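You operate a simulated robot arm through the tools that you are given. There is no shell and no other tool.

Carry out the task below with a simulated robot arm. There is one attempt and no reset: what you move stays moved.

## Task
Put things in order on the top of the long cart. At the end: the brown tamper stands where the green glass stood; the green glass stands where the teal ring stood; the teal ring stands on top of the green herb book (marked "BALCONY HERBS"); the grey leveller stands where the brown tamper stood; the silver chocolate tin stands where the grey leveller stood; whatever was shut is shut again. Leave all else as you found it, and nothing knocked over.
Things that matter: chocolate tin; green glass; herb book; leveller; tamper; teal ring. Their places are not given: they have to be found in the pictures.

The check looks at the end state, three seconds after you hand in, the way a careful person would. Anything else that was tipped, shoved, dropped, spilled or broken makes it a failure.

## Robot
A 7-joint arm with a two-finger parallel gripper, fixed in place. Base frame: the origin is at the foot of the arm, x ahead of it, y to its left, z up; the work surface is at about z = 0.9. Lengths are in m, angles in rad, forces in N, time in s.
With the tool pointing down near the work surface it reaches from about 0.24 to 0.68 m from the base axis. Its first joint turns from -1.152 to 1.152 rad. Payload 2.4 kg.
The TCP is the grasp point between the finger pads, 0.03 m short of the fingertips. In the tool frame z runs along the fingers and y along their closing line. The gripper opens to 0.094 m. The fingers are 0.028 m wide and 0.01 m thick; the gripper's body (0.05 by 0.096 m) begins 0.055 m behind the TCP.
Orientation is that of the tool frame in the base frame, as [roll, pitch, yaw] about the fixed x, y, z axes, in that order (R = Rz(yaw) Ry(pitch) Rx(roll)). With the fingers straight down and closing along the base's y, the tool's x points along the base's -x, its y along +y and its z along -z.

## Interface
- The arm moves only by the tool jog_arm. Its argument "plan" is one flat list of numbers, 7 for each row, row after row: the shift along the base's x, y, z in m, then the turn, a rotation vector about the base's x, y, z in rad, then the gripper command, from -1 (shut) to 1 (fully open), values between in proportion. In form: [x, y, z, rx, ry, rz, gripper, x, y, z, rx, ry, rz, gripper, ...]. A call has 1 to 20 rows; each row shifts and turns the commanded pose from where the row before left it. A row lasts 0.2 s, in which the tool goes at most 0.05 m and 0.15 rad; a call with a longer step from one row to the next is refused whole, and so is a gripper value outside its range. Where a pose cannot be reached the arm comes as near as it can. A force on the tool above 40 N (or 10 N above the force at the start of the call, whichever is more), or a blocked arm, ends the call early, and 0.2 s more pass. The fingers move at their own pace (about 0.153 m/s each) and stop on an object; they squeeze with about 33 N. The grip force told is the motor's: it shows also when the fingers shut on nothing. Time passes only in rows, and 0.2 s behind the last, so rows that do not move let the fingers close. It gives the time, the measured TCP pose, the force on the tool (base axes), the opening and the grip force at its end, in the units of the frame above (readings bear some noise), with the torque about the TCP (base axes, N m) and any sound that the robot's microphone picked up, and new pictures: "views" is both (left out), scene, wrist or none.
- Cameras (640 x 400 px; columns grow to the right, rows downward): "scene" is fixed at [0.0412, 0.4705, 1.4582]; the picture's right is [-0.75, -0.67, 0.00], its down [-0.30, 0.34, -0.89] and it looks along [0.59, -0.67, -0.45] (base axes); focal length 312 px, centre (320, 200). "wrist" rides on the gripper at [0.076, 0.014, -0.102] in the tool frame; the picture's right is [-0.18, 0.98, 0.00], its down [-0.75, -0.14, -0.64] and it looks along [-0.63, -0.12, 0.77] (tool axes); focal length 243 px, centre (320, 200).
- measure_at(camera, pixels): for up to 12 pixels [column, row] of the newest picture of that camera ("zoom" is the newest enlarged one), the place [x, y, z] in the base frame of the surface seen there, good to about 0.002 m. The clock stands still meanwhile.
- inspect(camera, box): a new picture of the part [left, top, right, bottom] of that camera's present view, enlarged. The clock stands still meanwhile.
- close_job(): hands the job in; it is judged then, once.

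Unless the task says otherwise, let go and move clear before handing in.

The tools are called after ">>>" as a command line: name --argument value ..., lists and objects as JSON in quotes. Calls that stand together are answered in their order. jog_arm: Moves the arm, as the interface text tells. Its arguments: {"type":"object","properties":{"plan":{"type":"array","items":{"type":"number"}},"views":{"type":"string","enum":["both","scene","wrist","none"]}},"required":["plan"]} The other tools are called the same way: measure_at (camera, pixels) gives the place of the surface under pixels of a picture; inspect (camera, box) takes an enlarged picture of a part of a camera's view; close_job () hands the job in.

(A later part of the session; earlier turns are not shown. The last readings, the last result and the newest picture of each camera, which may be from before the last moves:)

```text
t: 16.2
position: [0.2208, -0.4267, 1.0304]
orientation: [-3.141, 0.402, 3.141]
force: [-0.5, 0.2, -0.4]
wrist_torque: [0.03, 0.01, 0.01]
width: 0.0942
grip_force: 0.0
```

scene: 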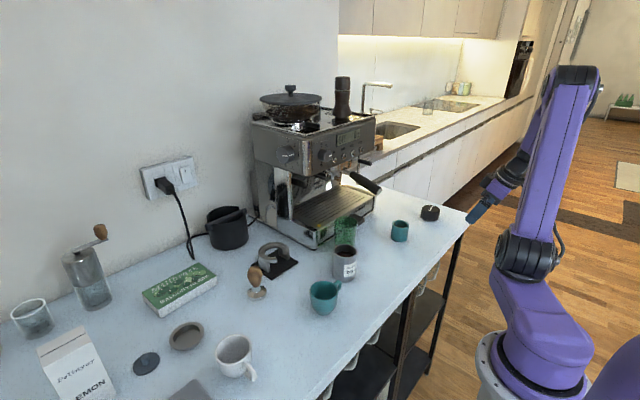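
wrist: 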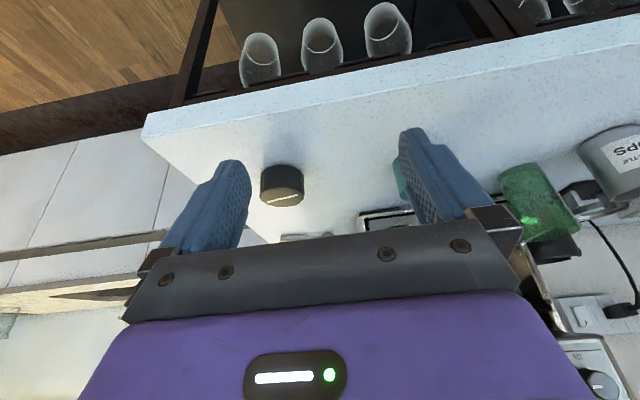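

>>> inspect --camera "wrist" --box '[250, 150, 314, 220]'

>>> inspect --camera "wrist" --box '[480, 110, 640, 290]'

>>> inspect --camera "wrist" --box '[140, 0, 560, 220]'

```text
5.71 times, centred on (282, 185) of wrist
```

zoom: 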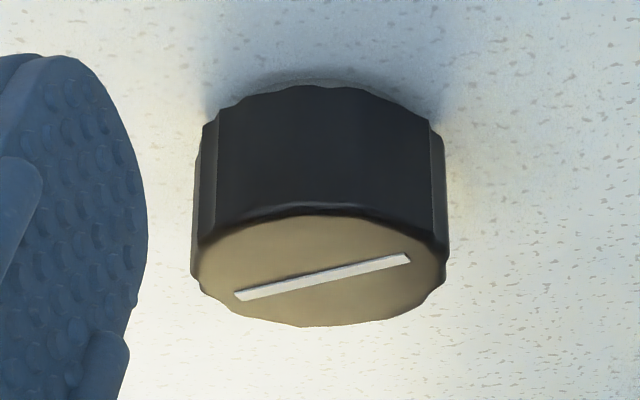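

```text
2.22 times, centred on (560, 200) of wrist
```

zoom: 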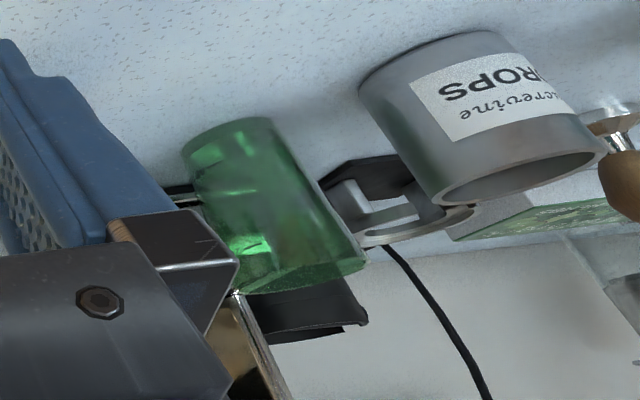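

```text
1.52 times, centred on (350, 110) of wrist
```

zoom: 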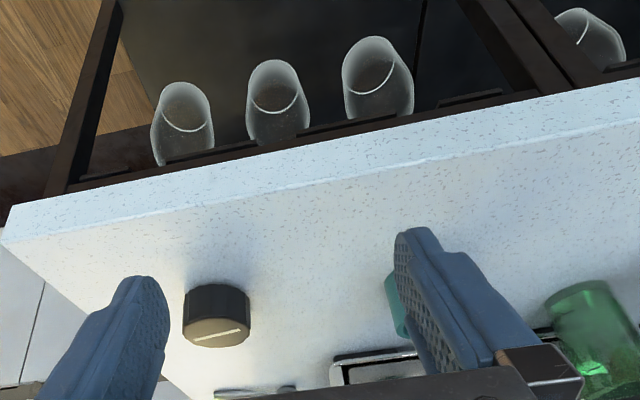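

Close up, the puck at wrist (282,185) is a scalloped dark grip over a narrower silver base, the build of a coffee distributor tool. The task also calls it a "leveller" that stands, so it's the likely match. I'll measure the book's corners and the other target places next.

>>> measure_at --camera "scene" --pixels '[[144, 292], [193, 264], [215, 276], [163, 307], [163, 316], [216, 285], [180, 285], [157, 299], [246, 295], [268, 293], [257, 288], [257, 300]]'

>>> inspect --camera "scene" --box '[130, 250, 280, 340]'

```text
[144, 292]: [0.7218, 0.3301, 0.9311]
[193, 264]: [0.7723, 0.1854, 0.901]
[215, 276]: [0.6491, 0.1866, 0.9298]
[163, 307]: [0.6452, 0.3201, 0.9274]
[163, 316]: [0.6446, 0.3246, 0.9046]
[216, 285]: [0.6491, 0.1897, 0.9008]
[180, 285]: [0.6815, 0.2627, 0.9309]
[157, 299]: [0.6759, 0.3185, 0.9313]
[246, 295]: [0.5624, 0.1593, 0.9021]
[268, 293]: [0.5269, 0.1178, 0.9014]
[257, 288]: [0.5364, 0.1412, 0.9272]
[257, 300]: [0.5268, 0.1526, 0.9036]
```

```text
4.27 times, centred on (205, 295) of scene
```

zoom: 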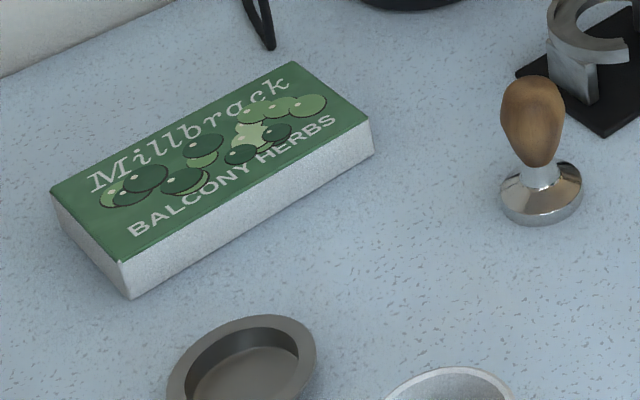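

The book's near edge is at x≈0.647 with its top at z≈0.931, right at the edge of reach. Before settling on the leveller, I'll swing left and take close views of the grey disc and dish.

>>> jog_arm --plan '[0, 0.01, 0.045, 0, 0.1, 0, 1, 0, 0.01, 0.045, 0, 0.1, 0, 1, 0, 0.03, 0.035, 0, 0.1, 0, 1, 0.02, 0.045, 0, 0, 0.1, 0, 1, 0.02, 0.045, 0, 0, 0, 0, 1, 0.02, 0.045, 0, 0, 0, 0, 1, 0, 0.049, 0, 0, 0, 0, 1, 0, 0.049, 0, 0, 0, 0, 1, 0, 0.049, 0, 0, 0, 0, 1, 0, 0.049, 0, 0, 0, 0, 1, 0, 0.049, 0, 0, 0, 0, 1, 0, 0.049, 0, 0, 0, 0, 1, 0, 0.049, 0, 0, 0, 0, 1, 0, 0.049, 0, 0, 0, 0, 1, 0, 0.049, 0, 0, 0, 0, 1, 0, 0.049, 0, 0, 0, 0, 1, 0, 0.049, 0, 0, 0, 0, 1, 0, 0.049, 0, 0, 0, 0, 1, 0, 0.03, 0, 0, 0, 0, 1, 0, 0, 0, 0, 0, 0, 1]' --views "wrist"

```text
t: 20.4
position: [0.2804, 0.3776, 1.1571]
orientation: [3.14, 0.0, 3.141]
force: [0.8, 0.4, -0.4]
wrist_torque: [0.02, -0.03, -0.02]
width: 0.094
grip_force: 0.0
```

wrist: 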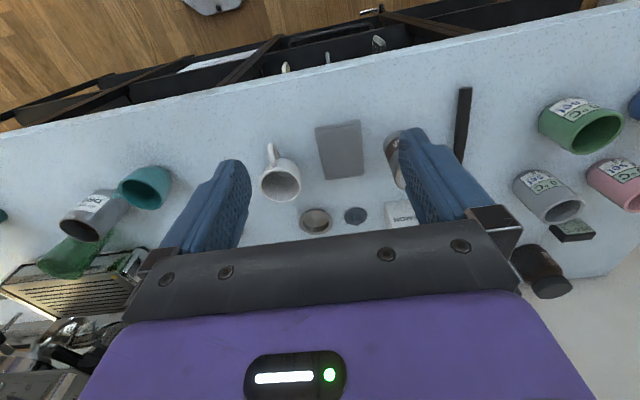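

The disc at wrist (355,215) is partly cut off by the gripper. I'll move forward and lower so it comes into clear view.

>>> jog_arm --plan '[0.045, 0, -0.01, 0, 0, 0, 1, 0.045, 0, -0.01, 0, 0, 0, 1, 0.045, 0, -0.01, 0, 0, 0, 1, 0.04, 0, -0.02, 0, 0, 0, 1, 0, 0, 0, 0, 0, 0, 1]' --views "both"

>>> inspect --camera "wrist" --box '[230, 30, 430, 170]'

```text
t: 21.6
position: [0.4553, 0.3778, 1.1056]
orientation: [3.141, -0.001, 3.14]
force: [0.2, -0.4, -0.9]
wrist_torque: [-0.03, 0.03, 0.02]
width: 0.094
grip_force: 0.1
```

scene: 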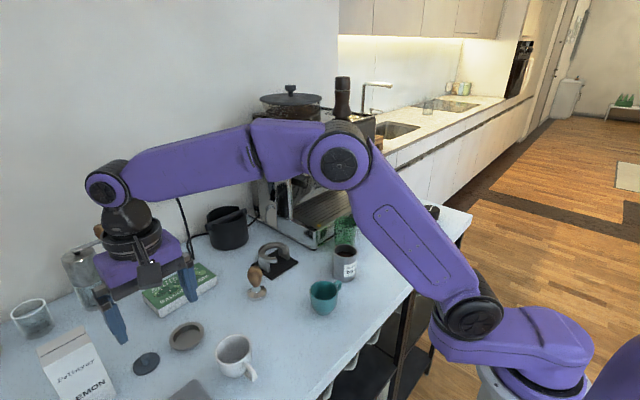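
wrist: 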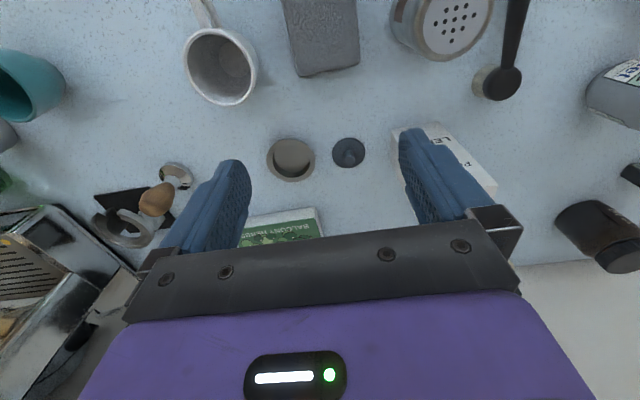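

```text
2.86 times, centred on (330, 100) of wrist
```

zoom: 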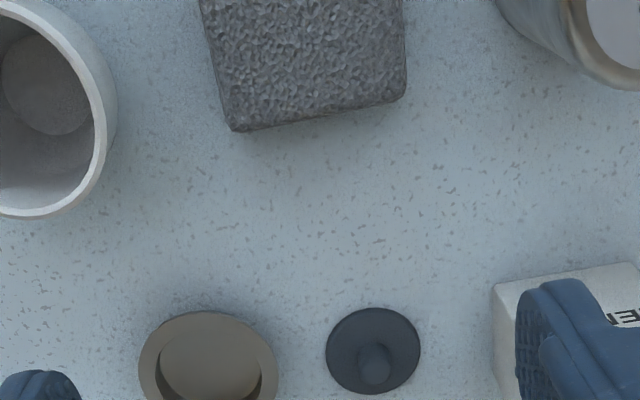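

The grey slab is a folded cloth, and the disc at wrist (348,152) looks like a plain rubber piece beside a basket. I'll enlarge the disc more, and the machine area at the left of this picture.

>>> inspect --camera "wrist" --box '[325, 130, 375, 175]'

>>> inspect --camera "wrist" --box '[0, 140, 200, 400]'

>>> inspect --camera "wrist" --box '[370, 0, 640, 130]'

>>> measure_at --camera "wrist" --pixels '[[348, 140], [348, 166], [334, 152], [363, 152], [350, 158], [290, 142], [290, 180], [268, 160], [312, 160], [290, 160], [440, 20], [500, 85]]'

```text
8.89 times, centred on (350, 152) of wrist
```

zoom: 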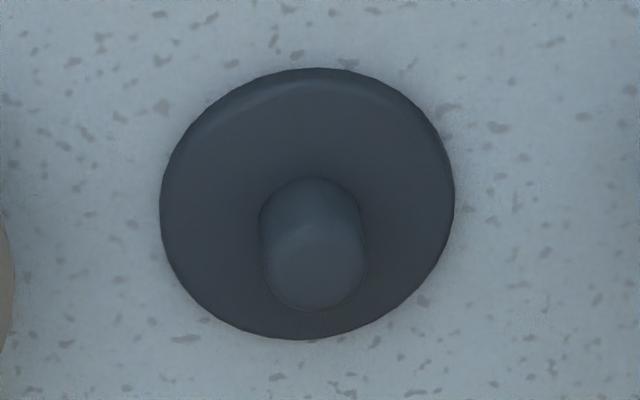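

```text
1.54 times, centred on (100, 270) of wrist
```

zoom: 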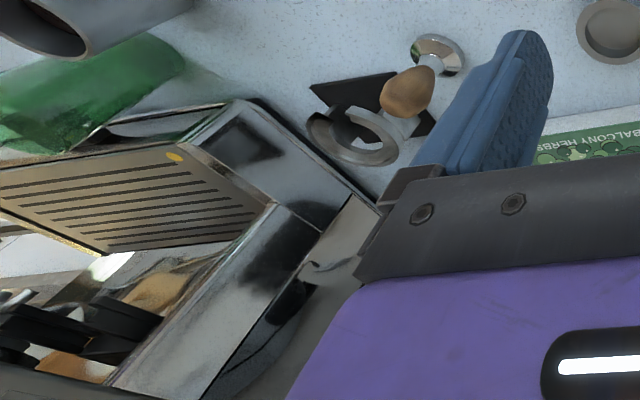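

```text
2.37 times, centred on (505, 65) of wrist
```

zoom: 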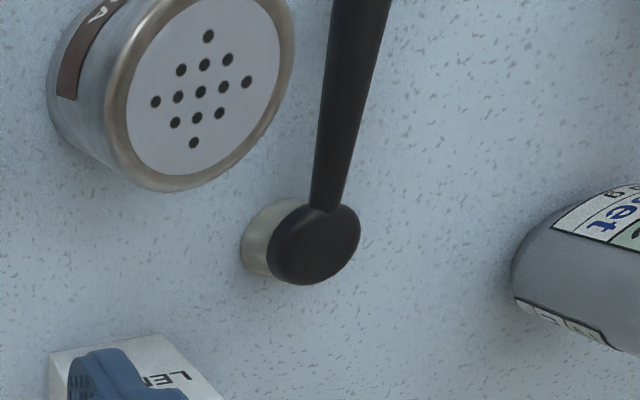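

```text
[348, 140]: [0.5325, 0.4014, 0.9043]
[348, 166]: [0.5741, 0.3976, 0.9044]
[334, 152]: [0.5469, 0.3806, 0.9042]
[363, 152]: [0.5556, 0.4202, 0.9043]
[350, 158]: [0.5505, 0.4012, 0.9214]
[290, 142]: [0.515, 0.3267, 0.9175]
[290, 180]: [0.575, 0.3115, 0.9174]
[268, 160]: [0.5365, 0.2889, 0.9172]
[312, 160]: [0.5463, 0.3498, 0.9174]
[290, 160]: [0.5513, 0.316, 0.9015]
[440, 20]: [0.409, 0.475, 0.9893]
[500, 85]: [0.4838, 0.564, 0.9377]
```

The disc is matte grey, 0.042 m wide with a peg up to z≈0.921, and lies beside the basket at the very limit of reach (r≈0.68). The puck is dark with a narrower steel foot. Before choosing I'll look at the puck's foot from table height, tilting the wrist from the free side of the cart.

>>> jog_arm --plan '[-0.045, -0.01, 0.015, 0, 0, 0, 1, -0.045, -0.01, 0.015, 0, 0, 0, 1, -0.045, -0.01, 0.015, 0, 0, 0, 1, -0.003, -0.048, 0, 0, 0, 0, 1, -0.003, -0.048, 0, 0, 0, 0, 1, -0.003, -0.048, 0, 0, 0, 0, 1, -0.003, -0.048, 0, 0, 0, 0, 1, -0.003, -0.048, 0, 0, 0, 0, 1, -0.003, -0.048, 0, 0, 0, 0, 1, -0.003, -0.048, 0, 0, 0, 0, 1, -0.003, -0.048, 0, 0, 0, 0, 1, -0.003, -0.048, 0, 0, 0, 0, 1, -0.003, -0.048, 0, 0, 0, 0, 1, -0.003, -0.048, 0, 0, 0, 0, 1, -0.003, -0.048, 0, 0, 0, 0, 1, -0.003, -0.048, 0, 0, 0, 0, 1, -0.003, -0.048, 0, 0, 0, 0, 1, -0.003, -0.048, 0, 0, 0, 0, 1, -0.003, -0.048, 0, 0, 0, 0, 1, 0, -0.048, 0, 0, 0, 0, 1]' --views "none"

>>> jog_arm --plan '[0, 0, -0.03, 0, -0.14, 0, 1, 0, 0, -0.04, 0, -0.14, 0, 1, 0, 0, -0.04, 0, -0.14, 0, 1, 0, 0, -0.04, 0, -0.14, 0, 1, 0, 0, -0.03, 0, -0.14, 0, 1, 0, 0, 0, 0, 0, 0, 1]' --views "both"

```text
t: 25.8
position: [0.2737, -0.4681, 1.1506]
orientation: [-3.141, 0.001, -3.141]
force: [-0.8, 0.0, 0.6]
wrist_torque: [0.03, -0.01, 0.0]
width: 0.0942
grip_force: 0.1
```

```text
t: 27.2
position: [0.2717, -0.4674, 0.9702]
orientation: [3.139, 0.7, 3.14]
force: [0.9, -0.3, -0.7]
wrist_torque: [0.01, 0.01, 0.0]
width: 0.0939
grip_force: 0.1
```

scene: 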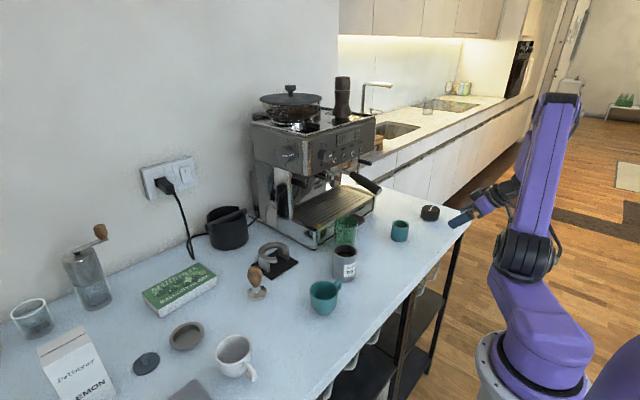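
wrist: 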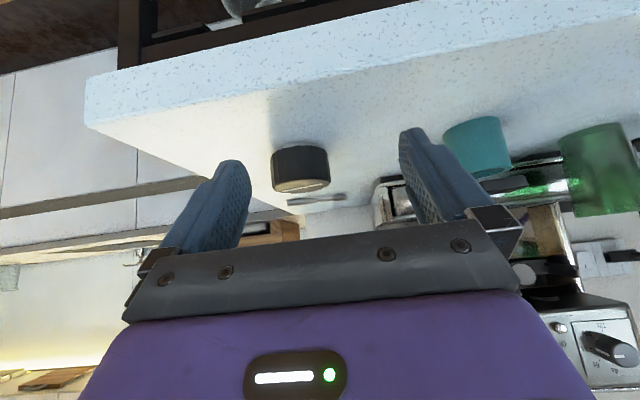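

>>> inspect --camera "wrist" --box '[264, 140, 336, 200]'

>>> inspect --camera "wrist" --box '[350, 100, 640, 300]'

```text
6.67 times, centred on (300, 170) of wrist
```

zoom: 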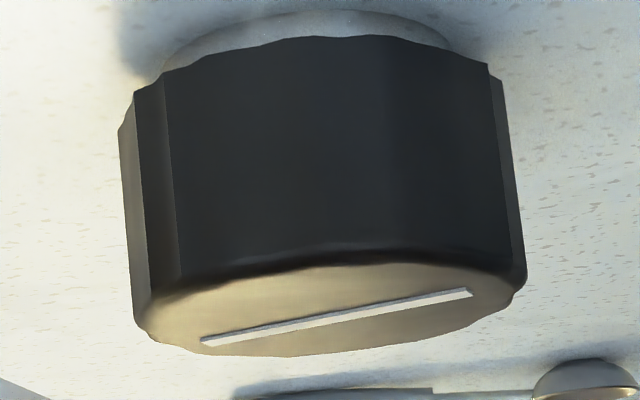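

```text
2.00 times, centred on (495, 200) of wrist
```

zoom: 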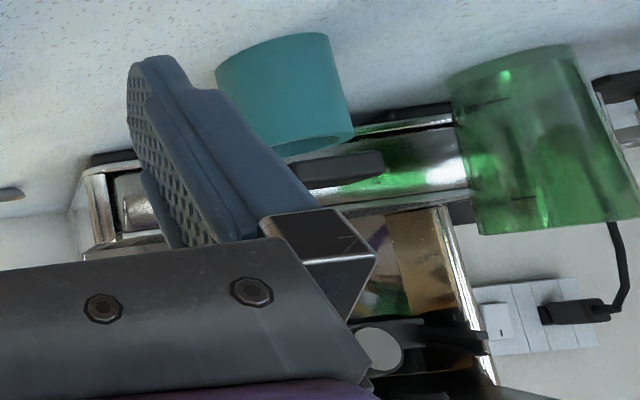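

At table height the puck shows a fluted dark grip over a narrower steel foot, which is how a coffee leveller is built. I take it as the leveller, and I'll peek into the drip tray later if that can be done safely. Next I'll test with an empty gripper whether a 0.45 rad forward tilt lets the tool reach over the book.

>>> jog_arm --plan '[0.0, 0.01, 0.045, 0, 0.0625, 0, 1, 0.0, 0.01, 0.045, 0, 0.0625, 0, 1, 0.005, 0.015, 0.045, 0, 0.0625, 0, 1, 0.005, 0.015, 0.045, 0, 0.0625, 0, 1, 0.01, 0.048, 0, 0, 0, 0, 1, 0.01, 0.048, 0, 0, 0, 0, 1, 0.01, 0.048, 0, 0, 0, 0, 1, 0.01, 0.048, 0, 0, 0, 0, 1, 0.01, 0.048, 0, 0, 0, 0, 1, 0.01, 0.048, 0, 0, 0, 0, 1, 0.01, 0.048, 0, 0, 0, 0, 1, 0.01, 0.048, 0, 0, 0, 0, 1, 0.01, 0.048, 0, 0, 0, 0, 1, 0.01, 0.048, 0, 0, 0, 0, 1, 0.043, 0.02, -0.005, 0, 0, 0, 1, 0.043, 0.02, -0.005, 0, 0, 0, 1, 0.043, 0.02, -0.005, 0, 0, 0, 1, 0.043, 0.02, -0.005, 0, 0, 0, 1, 0.043, 0.02, -0.005, 0, 0, 0, 1, 0, 0, 0, 0, 0, 0, 1]' --views "both"

```text
t: 31.4
position: [0.5974, 0.1624, 1.1257]
orientation: [-3.14, 0.449, 3.139]
force: [0.1, 0.8, 0.9]
wrist_torque: [0.0, 0.0, 0.01]
width: 0.0939
grip_force: 0.0
```

scene: 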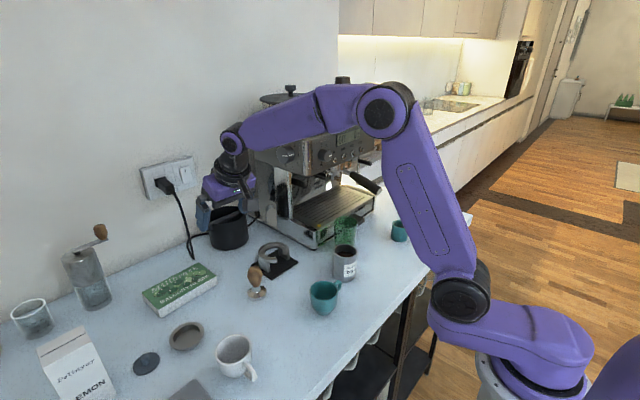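
wrist: 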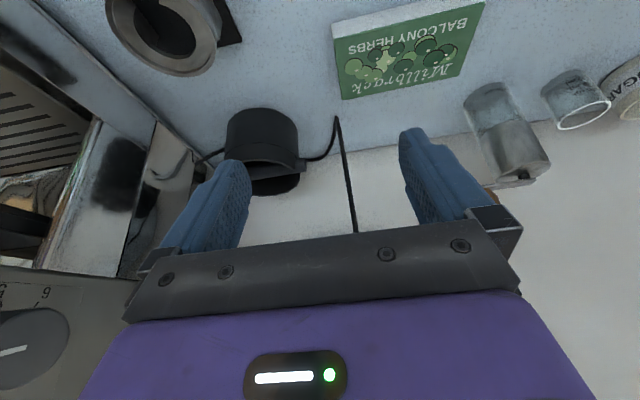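

The arm reached (0.597, 0.162, 1.126) with the tilt held, and the book shows at wrist (410,50). I'll go on to a point low over the book to confirm the reach.

>>> jog_arm --plan '[0.021, 0.015, -0.03, 0, 0, 0, 1, 0.021, 0.015, -0.03, 0, 0, 0, 1, 0.021, 0.015, -0.03, 0, 0, 0, 1, 0.021, 0.015, -0.03, 0, 0, 0, 1, 0, 0, 0, 0, 0, 0, 1]' --views "both"

```text
t: 32.6
position: [0.6812, 0.223, 1.0068]
orientation: [-3.141, 0.45, -3.139]
force: [1.0, -0.2, 0.0]
wrist_torque: [0.01, -0.01, -0.01]
width: 0.094
grip_force: 0.0
```

scene: 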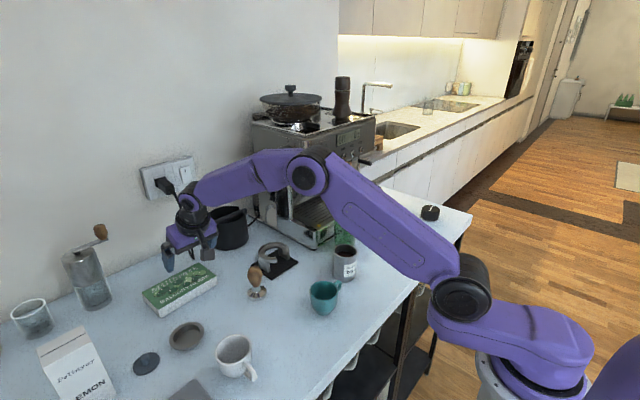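
wrist: 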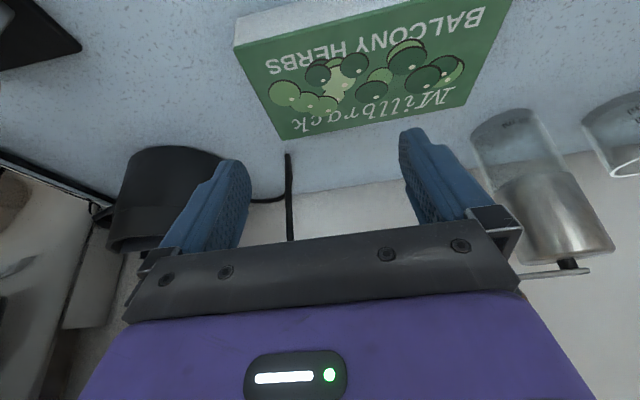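

The pose over the book was reached exactly. I'll measure the book's top corners in this wrist picture so the ring's spot is set accurately.

>>> measure_at --camera "wrist" --pixels '[[240, 52], [284, 135], [464, 105], [505, 5], [375, 70], [330, 60], [300, 90], [420, 60], [130, 160], [160, 230], [520, 130], [560, 215]]'

```text
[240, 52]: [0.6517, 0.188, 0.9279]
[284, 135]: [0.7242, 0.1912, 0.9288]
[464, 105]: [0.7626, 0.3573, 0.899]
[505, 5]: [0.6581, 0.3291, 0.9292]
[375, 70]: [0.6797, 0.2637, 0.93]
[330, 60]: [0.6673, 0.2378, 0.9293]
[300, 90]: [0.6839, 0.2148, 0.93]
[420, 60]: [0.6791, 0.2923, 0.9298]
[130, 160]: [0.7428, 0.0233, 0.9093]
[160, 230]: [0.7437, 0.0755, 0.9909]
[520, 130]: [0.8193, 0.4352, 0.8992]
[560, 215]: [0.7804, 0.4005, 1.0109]
```

The book spans x 0.650–0.726 and y 0.187–0.332 with its top at z=0.930, so the ring's goal is about (0.686, 0.245). I'll check the low placing height there, still clear of the book.

>>> jog_arm --plan '[0.002, 0.01, -0.015, 0, 0, 0, 1, 0.002, 0.01, -0.013, 0, 0, 0, 1, 0, 0, 0, 0, 0, 0, 1]' --views "none"

```text
t: 33.4
position: [0.6868, 0.2422, 0.9781]
orientation: [-3.141, 0.45, -3.141]
force: [-0.4, 0.6, -0.6]
wrist_torque: [0.02, 0.03, 0.01]
width: 0.0939
grip_force: 0.0
```

That pose is reachable too. Now I'll carry the empty gripper back up and over to the teal ring, keeping clear of the portafilter handle.

>>> jog_arm --plan '[-0.02, -0.01, 0.04, 0, 0, 0, 1, -0.02, -0.01, 0.04, 0, 0, 0, 1, -0.02, -0.01, 0.04, 0, 0, 0, 1, -0.02, -0.01, 0.04, 0, 0, 0, 1, -0.035, -0.033, 0, 0, 0, 0, 1, -0.035, -0.033, 0, 0, 0, 0, 1, -0.035, -0.033, 0, 0, 0, 0, 1, -0.035, -0.033, 0, 0, 0, 0, 1, -0.035, -0.033, 0, 0, 0, 0, 1, -0.035, -0.033, 0, 0, 0, 0, 1, 0, -0.046, 0, 0, 0, 0, 1, 0, -0.046, 0, 0, 0, 0, 1, 0, -0.046, 0, 0, 0, 0, 1, 0, -0.046, 0, 0, 0, 0, 1, 0, -0.046, 0, 0, 0, 0, 1, 0, -0.046, 0, 0, 0, 0, 1, 0, -0.045, -0.01, 0, 0, 0, 1, 0, 0, 0, 0, 0, 0, 1]' --views "both"

```text
t: 37.2
position: [0.3951, -0.3178, 1.1261]
orientation: [3.142, 0.449, -3.141]
force: [-0.4, 1.1, -0.4]
wrist_torque: [0.0, -0.01, 0.0]
width: 0.094
grip_force: 0.1
```

scene: 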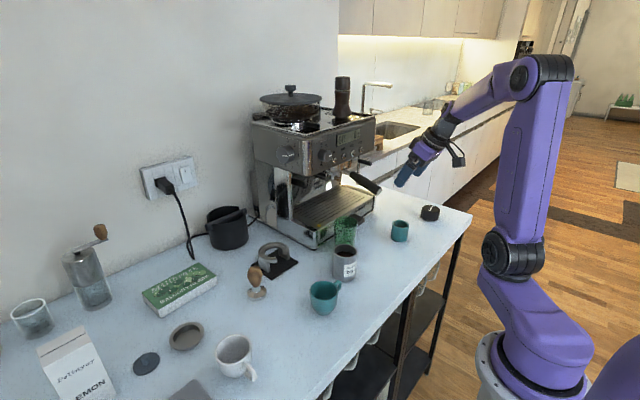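
wrist: 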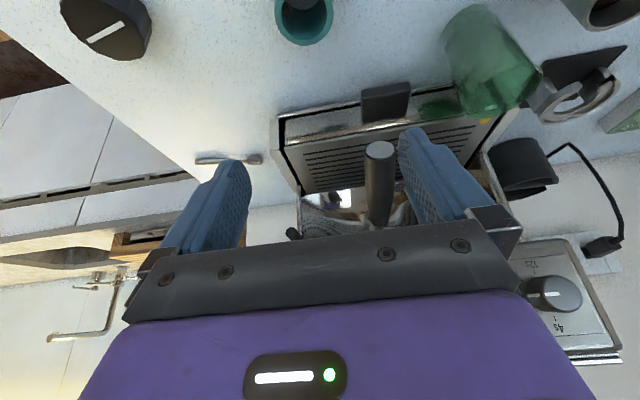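

The ring is at wrist (304,18), with the glass, tray handle and puck all in view. I'll measure the rims of the ring, glass and puck here.

>>> inspect --camera "wrist" --box '[420, 0, 560, 140]'

>>> measure_at --camera "wrist" --pixels '[[277, 10], [331, 10], [304, 42], [445, 25], [470, 8], [490, 15], [465, 100], [500, 116], [538, 75], [520, 105], [410, 100], [385, 90]]'

>>> measure_at --camera "scene" --pixels '[[335, 218], [357, 218], [346, 214], [346, 222], [392, 224], [408, 224], [400, 221], [400, 228], [336, 240], [357, 235], [338, 245], [340, 230]]'

```text
2.86 times, centred on (490, 70) of wrist
```

zoom: 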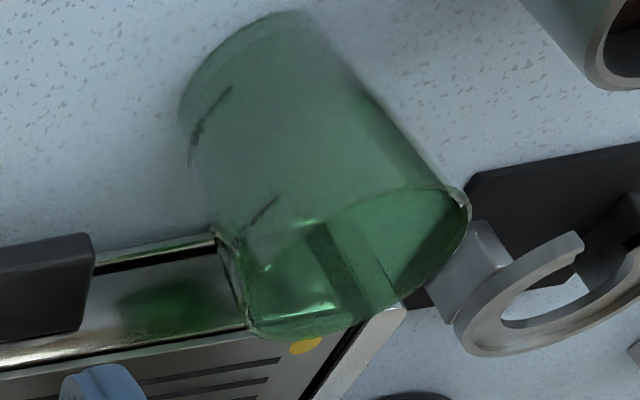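

```text
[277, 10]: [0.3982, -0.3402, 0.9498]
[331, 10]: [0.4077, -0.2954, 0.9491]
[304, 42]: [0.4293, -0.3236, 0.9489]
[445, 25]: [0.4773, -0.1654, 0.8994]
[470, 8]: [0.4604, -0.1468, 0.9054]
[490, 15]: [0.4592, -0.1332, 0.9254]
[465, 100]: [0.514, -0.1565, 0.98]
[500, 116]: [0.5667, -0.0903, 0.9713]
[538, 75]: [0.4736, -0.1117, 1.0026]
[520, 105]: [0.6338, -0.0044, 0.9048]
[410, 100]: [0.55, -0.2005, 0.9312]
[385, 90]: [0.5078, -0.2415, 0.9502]
```

```text
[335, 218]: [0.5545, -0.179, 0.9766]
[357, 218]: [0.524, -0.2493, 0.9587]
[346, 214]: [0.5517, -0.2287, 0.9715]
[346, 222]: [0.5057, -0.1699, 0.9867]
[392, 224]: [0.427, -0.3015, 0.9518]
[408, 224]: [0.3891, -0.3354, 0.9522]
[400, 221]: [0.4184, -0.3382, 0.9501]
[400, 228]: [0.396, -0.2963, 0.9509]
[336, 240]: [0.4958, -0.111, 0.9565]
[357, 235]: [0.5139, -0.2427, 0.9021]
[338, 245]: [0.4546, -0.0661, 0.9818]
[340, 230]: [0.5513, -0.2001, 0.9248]
```

Ring centre comes out at about (0.4065, -0.3175) with its rim at z=0.949. The glass is about 0.06–0.068 m wide, centred near (0.49, -0.14) and 0.10 m tall. I'll lower onto the ring now, keeping the tilt, with the fingers open.

>>> jog_arm --plan '[0.0057, 0, -0.045, 0, 0, 0, 1, 0.0057, 0, -0.045, 0, 0, 0, 1, 0, 0, -0.04, 0, 0, 0, 1, 0, 0, -0.03, 0, 0, 0, 1, 0, 0, -0.022, 0, 0, 0, 1, 0, 0, 0, 0, 0, 0, 1]' --views "both"

```text
t: 38.6
position: [0.4065, -0.3163, 0.9454]
orientation: [-3.141, 0.45, -3.141]
force: [-0.3, -0.3, 0.9]
wrist_torque: [0.0, -0.02, 0.01]
width: 0.0942
grip_force: 0.1
```

scene: 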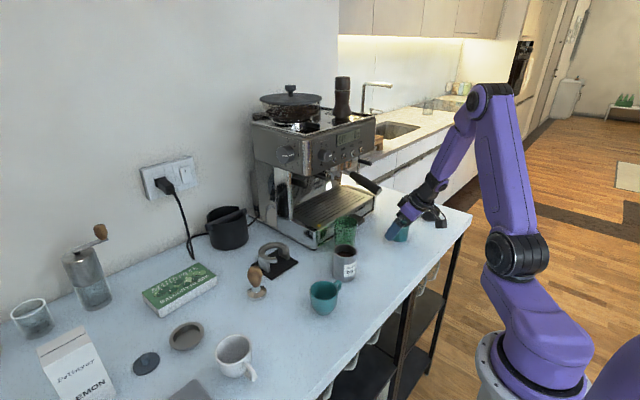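
wrist: 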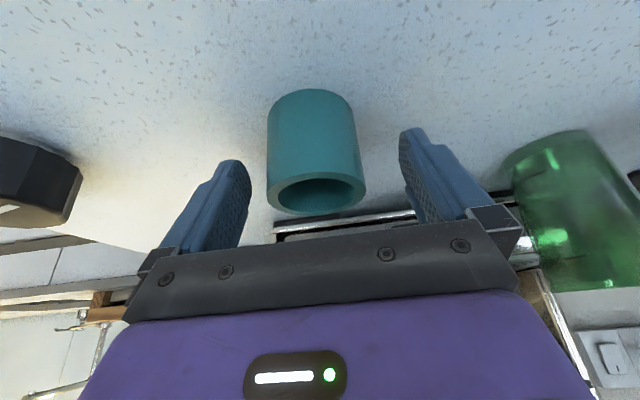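

The fingers straddle the ring at wrist (316,150). I'll take one more close measurement of the ring's place, since the glass must go there later.

>>> measure_at --camera "wrist" --pixels '[[270, 140], [357, 140], [314, 92], [314, 130], [270, 188], [363, 188], [315, 175], [315, 212], [555, 160], [600, 180], [520, 170], [590, 140]]'

```text
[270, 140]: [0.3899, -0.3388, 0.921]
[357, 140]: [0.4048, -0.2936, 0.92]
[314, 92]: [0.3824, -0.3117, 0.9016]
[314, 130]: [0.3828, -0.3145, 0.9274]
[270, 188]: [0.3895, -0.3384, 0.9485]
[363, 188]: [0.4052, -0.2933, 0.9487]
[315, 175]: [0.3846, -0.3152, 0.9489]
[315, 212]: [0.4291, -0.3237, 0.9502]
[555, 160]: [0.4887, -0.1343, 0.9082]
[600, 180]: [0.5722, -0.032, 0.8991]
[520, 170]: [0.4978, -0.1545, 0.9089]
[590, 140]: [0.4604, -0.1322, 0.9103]
```

The ring's place is confirmed at about (0.4055, -0.3175). I'll lower 4 mm more and close on it, then lift a little to check the hold.

>>> jog_arm --plan '[0, -0.001, -0.004, 0, 0, 0, 1, 0, 0, 0, 0, 0, 0, -1, 0, 0, 0, 0, 0, 0, -1, 0, 0, 0, 0, 0, 0, -1, 0, 0, 0, 0, 0, 0, -1]' --views "wrist"

```text
t: 39.8
position: [0.4074, -0.3165, 0.9415]
orientation: [-3.141, 0.45, 3.141]
force: [0.6, -1.6, 2.3]
wrist_torque: [0.0, 0.03, 0.01]
width: 0.0526
grip_force: 33.0
```

wrist: 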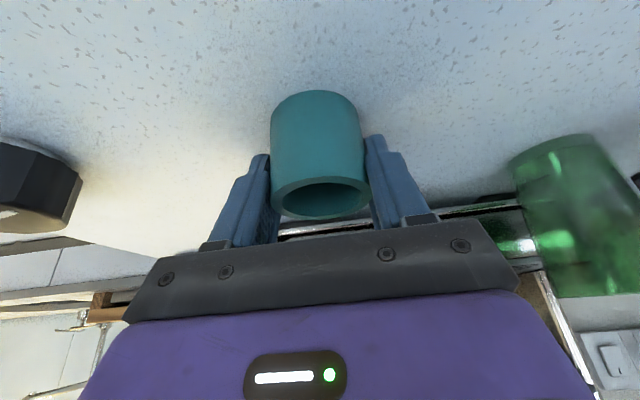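

The fingers stopped at 0.0526 m with 33 N, so the ring is held. I'll lift straight up and look.

>>> jog_arm --plan '[0, 0, 0.01, 0, 0, 0, -1, 0, 0, 0.03, 0, 0, 0, -1, 0, 0, 0.045, 0, 0, 0, -1, -0.01, 0, 0.045, 0, 0, 0, -1, -0.01, 0, 0.045, 0, 0, 0, -1, 0, 0, 0, 0, 0, 0, -1]' --views "both"

```text
t: 41.2
position: [0.3862, -0.3178, 1.1175]
orientation: [-3.141, 0.452, 3.141]
force: [-1.3, -0.1, -0.2]
wrist_torque: [0.02, -0.02, 0.0]
width: 0.0527
grip_force: 33.1
```

scene: 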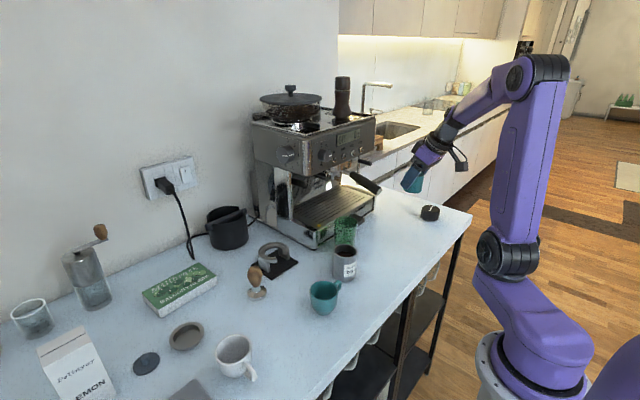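
wrist: 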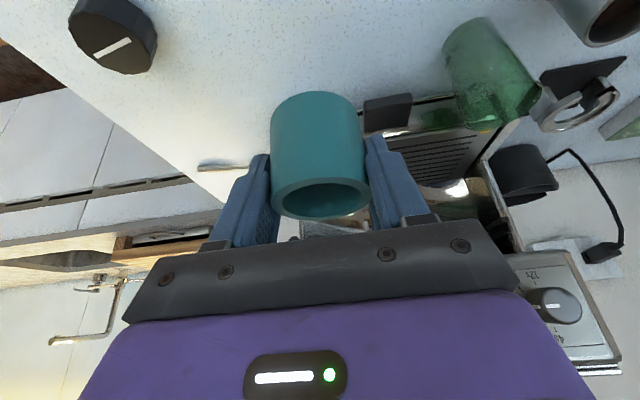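

The ring hangs upright in the fingers and its old place at scene (400,235) is empty. I'll carry it up and around to above the book.

>>> jog_arm --plan '[0, 0.045, 0.02, 0, 0, 0, -1, 0, 0.046, 0, 0, 0, 0, -1, 0, 0.046, 0, 0, 0, 0, -1, 0, 0.046, 0, 0, 0, 0, -1, 0, 0.046, 0, 0, 0, 0, -1, 0, 0.046, 0, 0, 0, 0, -1, 0, 0.046, 0, 0, 0, 0, -1, 0.036, 0.033, 0, 0, 0, 0, -1, 0.036, 0.033, 0, 0, 0, 0, -1, 0.036, 0.033, 0, 0, 0, 0, -1, 0.036, 0.033, 0, 0, 0, 0, -1, 0.036, 0.033, 0, 0, 0, 0, -1, 0.036, 0.033, 0, 0, 0, 0, -1, 0.021, 0.011, -0.025, 0, 0, 0, -1, 0.021, 0.011, -0.025, 0, 0, 0, -1, 0.021, 0.011, -0.025, 0, 0, 0, -1, 0.021, 0.011, -0.025, 0, 0, 0, -1, 0, 0, 0, 0, 0, 0, -1]' --views "both"

```text
t: 45.0
position: [0.687, 0.2465, 1.0361]
orientation: [3.141, 0.45, -3.141]
force: [-0.1, 0.2, 0.0]
wrist_torque: [-0.02, 0.0, 0.0]
width: 0.0524
grip_force: 33.0
```

scene: 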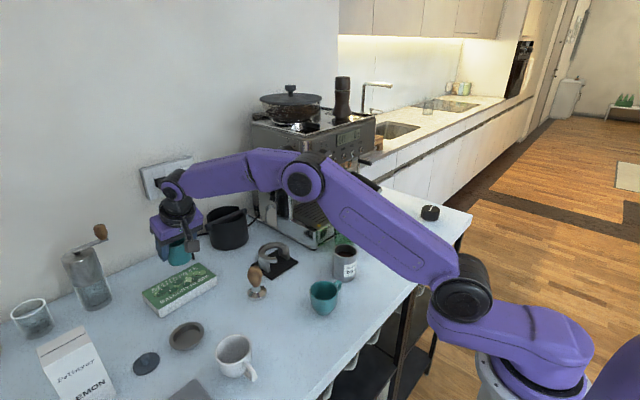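
wrist: 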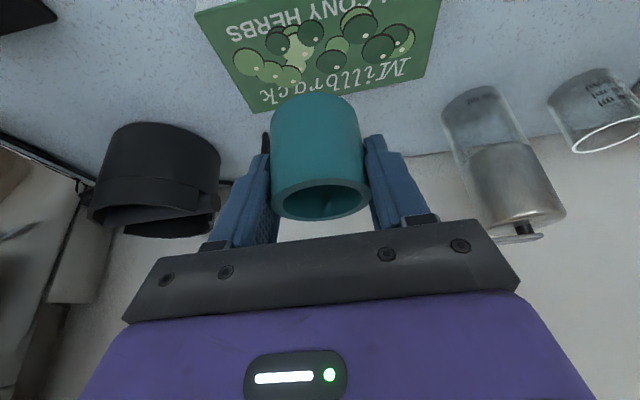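

The ring hangs over the book, with the book at wrist (320,40) below and in front of it. I'll lower towards contact, expected at TCP z≈0.972.

>>> jog_arm --plan '[0, 0, -0.03, 0, 0, 0, -1, 0, 0, -0.02, 0, 0, 0, -1, 0, 0, -0.008, 0, 0, 0, -1, 0, 0, 0, 0, 0, 0, -1]' --views "both"

```text
t: 46.0
position: [0.687, 0.2458, 0.978]
orientation: [-3.141, 0.45, -3.141]
force: [0.7, -0.2, 0.1]
wrist_torque: [-0.03, 0.05, 0.03]
width: 0.0528
grip_force: 33.1
```

scene: 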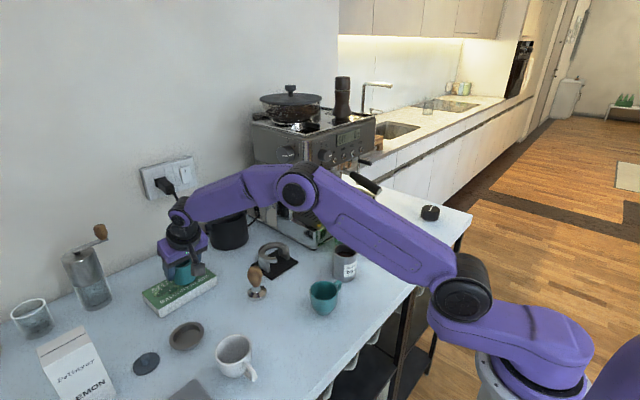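
wrist: 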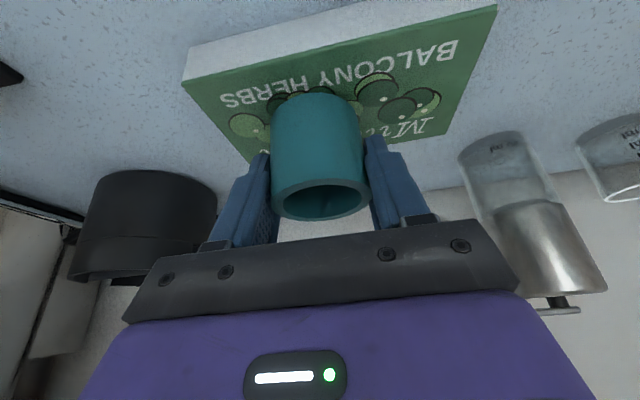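

There is no contact yet at z=0.978. I'll lower in millimetre steps and watch the force.

>>> jog_arm --plan '[0, 0, -0.003, 0, 0, 0, -1, 0, 0, -0.002, 0, 0, 0, -1, 0, 0, 0, 0, 0, 0, -1]' --views "none"

```text
t: 46.8
position: [0.687, 0.2434, 0.9735]
orientation: [3.141, 0.45, 3.141]
force: [0.3, 0.7, -0.8]
wrist_torque: [-0.03, 0.0, -0.02]
width: 0.0522
grip_force: 33.2
```

>>> jog_arm --plan '[0, 0, -0.0015, 0, 0, 0, -1, 0, 0, -0.001, 0, 0, 0, -1, 0, 0, 0, 0, 0, 0, -1]' --views "none"

```text
t: 47.6
position: [0.6871, 0.2443, 0.9714]
orientation: [-3.141, 0.451, -3.142]
force: [0.0, -0.2, -0.9]
wrist_torque: [0.03, -0.01, 0.01]
width: 0.0528
grip_force: 32.9
```

No contact force shows at z=0.9714. I'll go down another millimetre or two.

>>> jog_arm --plan '[0, 0, -0.0015, 0, 0, 0, -1, 0, 0, 0, 0, 0, 0, -1]' --views "wrist"

```text
t: 48.2
position: [0.688, 0.2451, 0.9712]
orientation: [3.138, 0.453, 3.14]
force: [-1.4, -0.2, 6.9]
wrist_torque: [0.11, 0.07, 0.03]
width: 0.0523
grip_force: 33.3
```

wrist: 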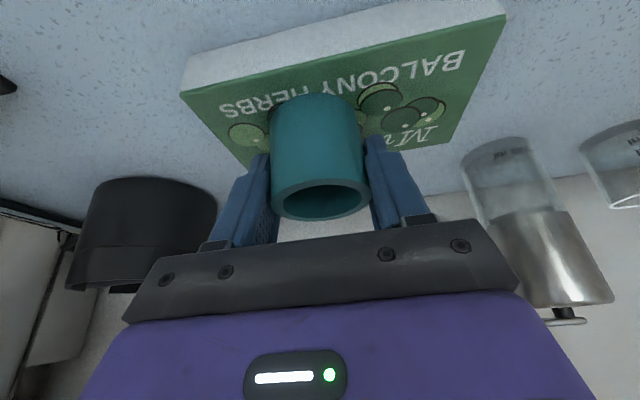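

The force rose to 6.9 N, so the ring stands on the book. I'll open the fingers and lift straight away.

>>> jog_arm --plan '[0, 0, 0.001, 0, 0, 0, 0.2, 0, 0, 0, 0, 0, 0, 0.4, 0, 0, 0, 0, 0, 0, 0.8, 0, 0, 0, 0, 0, 0, 0.8, 0, 0, 0.03, 0, 0, 0, 0.8, 0, 0, 0.04, 0, 0, 0, 0.8, -0.02, 0, 0.04, 0, 0, 0, 0.8, -0.02, 0, 0.04, 0, 0, 0, 1, 0, 0, 0, 0, 0, 0, 1]' --views "both"

```text
t: 50.2
position: [0.6469, 0.2439, 1.1214]
orientation: [-3.141, 0.451, 3.141]
force: [0.7, 0.2, 0.0]
wrist_torque: [-0.03, 0.01, 0.0]
width: 0.0942
grip_force: 0.1
```

scene: 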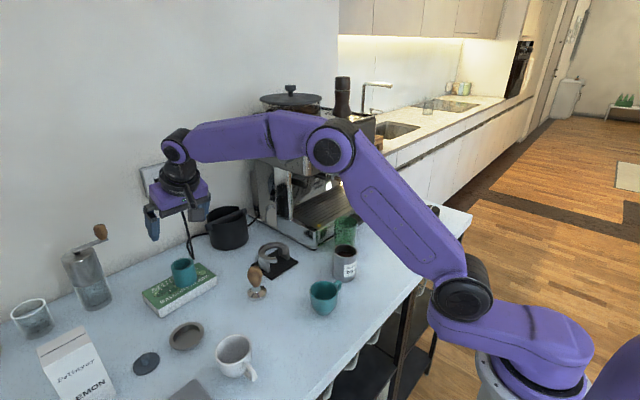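
wrist: 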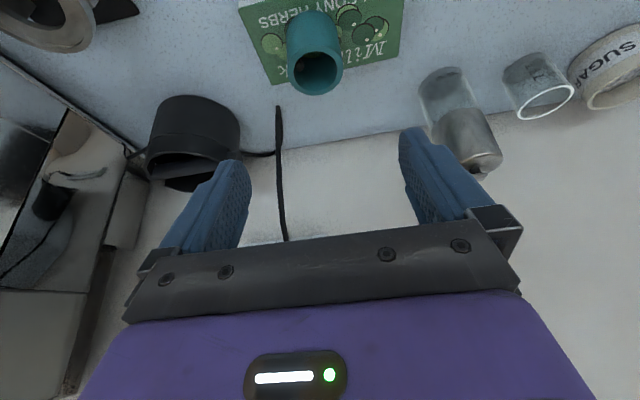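

The ring stands upright on the book at scene (183,271). Next I'll move to look closely at the green glass from the front.

>>> jog_arm --plan '[-0.035, -0.034, 0.003, 0, 0, 0, 1, -0.035, -0.034, 0.003, 0, 0, 0, 1, -0.035, -0.034, 0.003, 0, 0, 0, 1, -0.035, -0.034, 0.003, 0, 0, 0, 1, -0.035, -0.034, 0.003, 0, 0, 0, 1, -0.035, -0.034, 0.003, 0, 0, 0, 1, -0.035, -0.034, 0.003, 0, 0, 0, 1, -0.015, -0.045, 0, 0, 0, 0, 1, -0.015, -0.045, 0, 0, 0, 0, 1, 0, -0.045, 0, 0, 0, 0, 1, 0, 0, 0, 0, 0, 0, 1]' --views "both"

>>> inspect --camera "wrist" --box '[230, 0, 430, 140]'

>>> inspect --camera "scene" --box '[310, 190, 420, 290]'

```text
t: 52.6
position: [0.3721, -0.1285, 1.1423]
orientation: [3.141, 0.451, -3.141]
force: [-0.1, 1.0, 0.9]
wrist_torque: [0.0, -0.01, -0.02]
width: 0.0939
grip_force: 0.0
```

scene: 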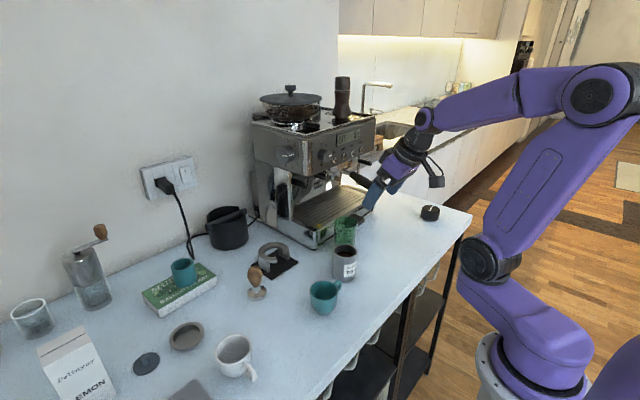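
wrist: 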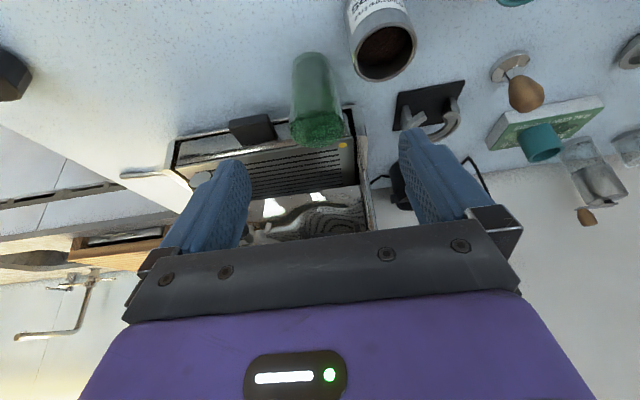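

```text
2.86 times, centred on (330, 70) of wrist
```

zoom: 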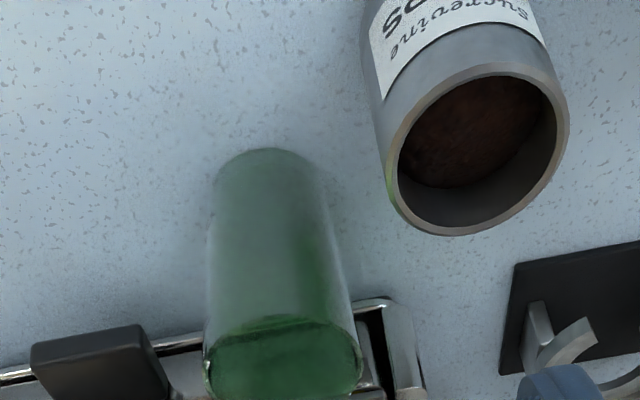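

```text
4.00 times, centred on (365, 240) of scene
```

zoom: 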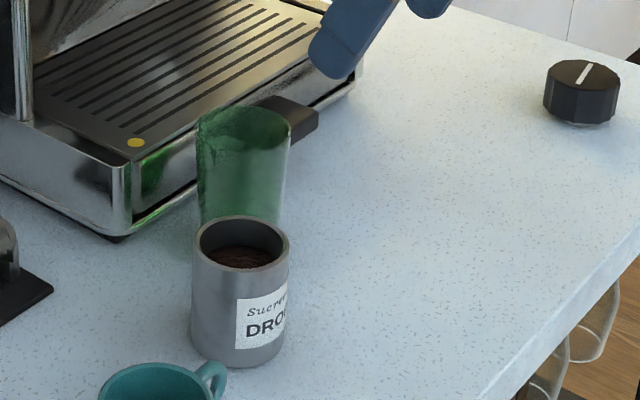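

The glass at wrist (317,100) may hold something, so I'll treat it as if full. I'll measure its outline in both pictures to fix its centre.

>>> measure_at --camera "wrist" --pixels '[[292, 75], [331, 75], [310, 55], [312, 75], [290, 125], [341, 125], [315, 140], [315, 115], [292, 100], [337, 100], [315, 95], [250, 130]]'

>>> measure_at --camera "scene" --pixels '[[334, 225], [358, 225], [334, 235], [357, 235], [346, 218], [346, 223], [346, 230], [346, 240], [340, 238], [352, 238], [336, 222], [355, 222]]'

```text
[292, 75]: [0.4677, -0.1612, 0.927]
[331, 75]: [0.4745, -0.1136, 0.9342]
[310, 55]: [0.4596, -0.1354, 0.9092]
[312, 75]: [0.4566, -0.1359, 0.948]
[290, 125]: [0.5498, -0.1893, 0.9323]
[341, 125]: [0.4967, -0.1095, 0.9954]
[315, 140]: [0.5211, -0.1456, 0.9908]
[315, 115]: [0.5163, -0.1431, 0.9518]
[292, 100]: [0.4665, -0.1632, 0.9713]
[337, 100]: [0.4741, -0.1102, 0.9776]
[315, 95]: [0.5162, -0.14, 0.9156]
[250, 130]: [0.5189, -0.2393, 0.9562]
```

```text
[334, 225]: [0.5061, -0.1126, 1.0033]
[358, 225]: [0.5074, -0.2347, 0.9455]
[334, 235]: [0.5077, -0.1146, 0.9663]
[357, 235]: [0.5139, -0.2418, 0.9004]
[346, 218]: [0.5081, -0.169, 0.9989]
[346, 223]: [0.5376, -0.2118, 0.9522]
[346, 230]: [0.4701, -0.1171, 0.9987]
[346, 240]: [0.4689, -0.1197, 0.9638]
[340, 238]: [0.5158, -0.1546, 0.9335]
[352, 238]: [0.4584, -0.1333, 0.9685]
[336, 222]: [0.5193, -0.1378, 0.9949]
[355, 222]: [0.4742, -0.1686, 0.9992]
```

The rim and wall points fit a circle centred at (0.4895, -0.141), radius about 0.0325 at the rim and 0.030 at the foot. I'll move above it, still tilted.

>>> jog_arm --plan '[0.039, -0.004, -0.005, 0, 0, 0, 1, 0.039, -0.004, -0.005, 0, 0, 0, 1, 0.039, -0.0045, -0.005, 0, 0, 0, 1, 0, 0, -0.03, 0, 0, 0, 1, 0, 0, 0, 0, 0, 0, 1]' --views "both"

```text
t: 53.8
position: [0.4884, -0.1406, 1.097]
orientation: [3.14, 0.45, -3.141]
force: [0.4, -0.2, 0.2]
wrist_torque: [0.0, 0.02, -0.01]
width: 0.0941
grip_force: 0.1
```

scene: 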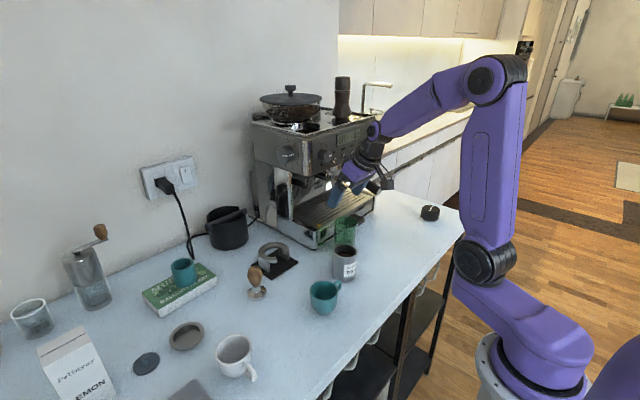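
wrist: 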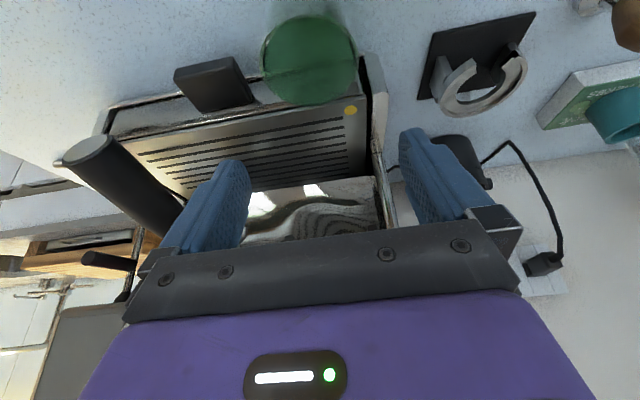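

The glass's top is at wrist (311,60), seen almost from above. I'll enlarge it to see whether it holds anything and check its centre.

>>> inspect --camera "wrist" --box '[250, 0, 400, 120]'

>>> measure_at --camera "wrist" --pixels '[[263, 62], [356, 62], [308, 16], [310, 103], [310, 60], [290, 60], [330, 60], [310, 85], [300, 40], [110, 170], [205, 85], [75, 150]]'

```text
3.33 times, centred on (325, 60) of wrist
```

zoom: 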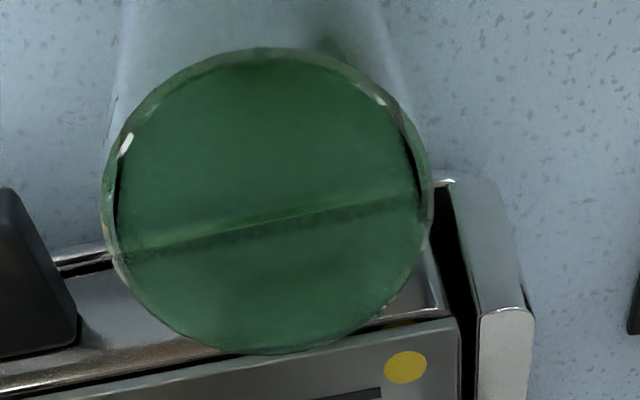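

```text
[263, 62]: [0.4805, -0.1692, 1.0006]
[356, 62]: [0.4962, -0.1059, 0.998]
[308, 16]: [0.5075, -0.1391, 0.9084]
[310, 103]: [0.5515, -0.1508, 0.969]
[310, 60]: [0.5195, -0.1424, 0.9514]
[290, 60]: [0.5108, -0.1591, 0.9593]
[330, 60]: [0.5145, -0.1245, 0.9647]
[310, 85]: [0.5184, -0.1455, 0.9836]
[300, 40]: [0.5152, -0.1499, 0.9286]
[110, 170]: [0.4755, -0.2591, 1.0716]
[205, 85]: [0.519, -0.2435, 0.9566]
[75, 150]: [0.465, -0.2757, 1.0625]
```

The depth inside reaches the far wall near the bottom, so the glass is open and see-through. Its centre is confirmed near (0.489, -0.140), and I'll lower around it now.

>>> jog_arm --plan '[0.001, 0.0005, -0.04, 0, 0, 0, 1, 0, 0, -0.04, 0, 0, 0, 1, 0, 0, -0.035, 0, 0, 0, 1, 0, 0, -0.025, 0, 0, 0, 1, 0, 0, 0, 0, 0, 0, 1]' --views "both"

```text
t: 55.2
position: [0.491, -0.1409, 0.9606]
orientation: [-3.14, 0.46, 3.14]
force: [-1.7, 0.0, 7.9]
wrist_torque: [0.08, 0.18, 0.0]
width: 0.0937
grip_force: 0.0
stopped in row 5: the force on the tool passed its limit at 41 N (the readings are from after the stop); the commanded pose is now the measured one
```

scene: 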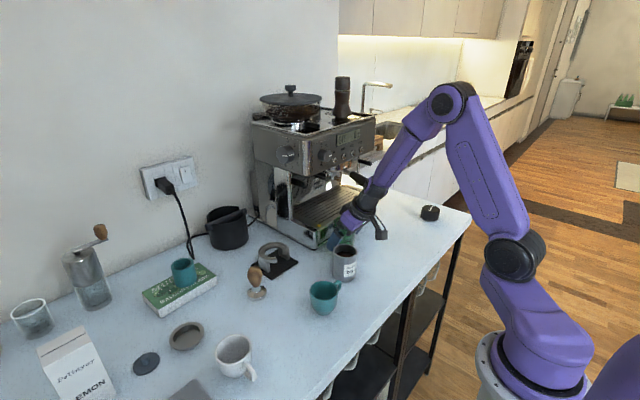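
wrist: 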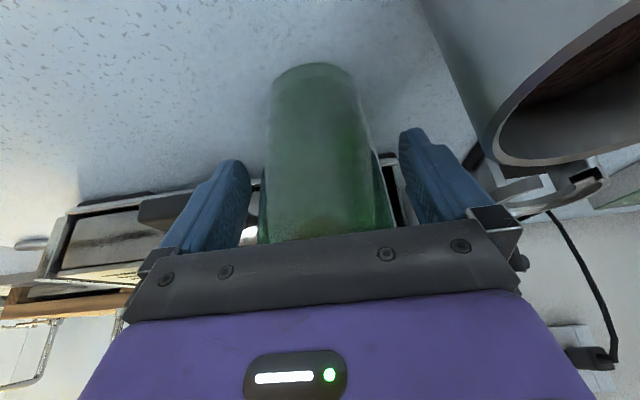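

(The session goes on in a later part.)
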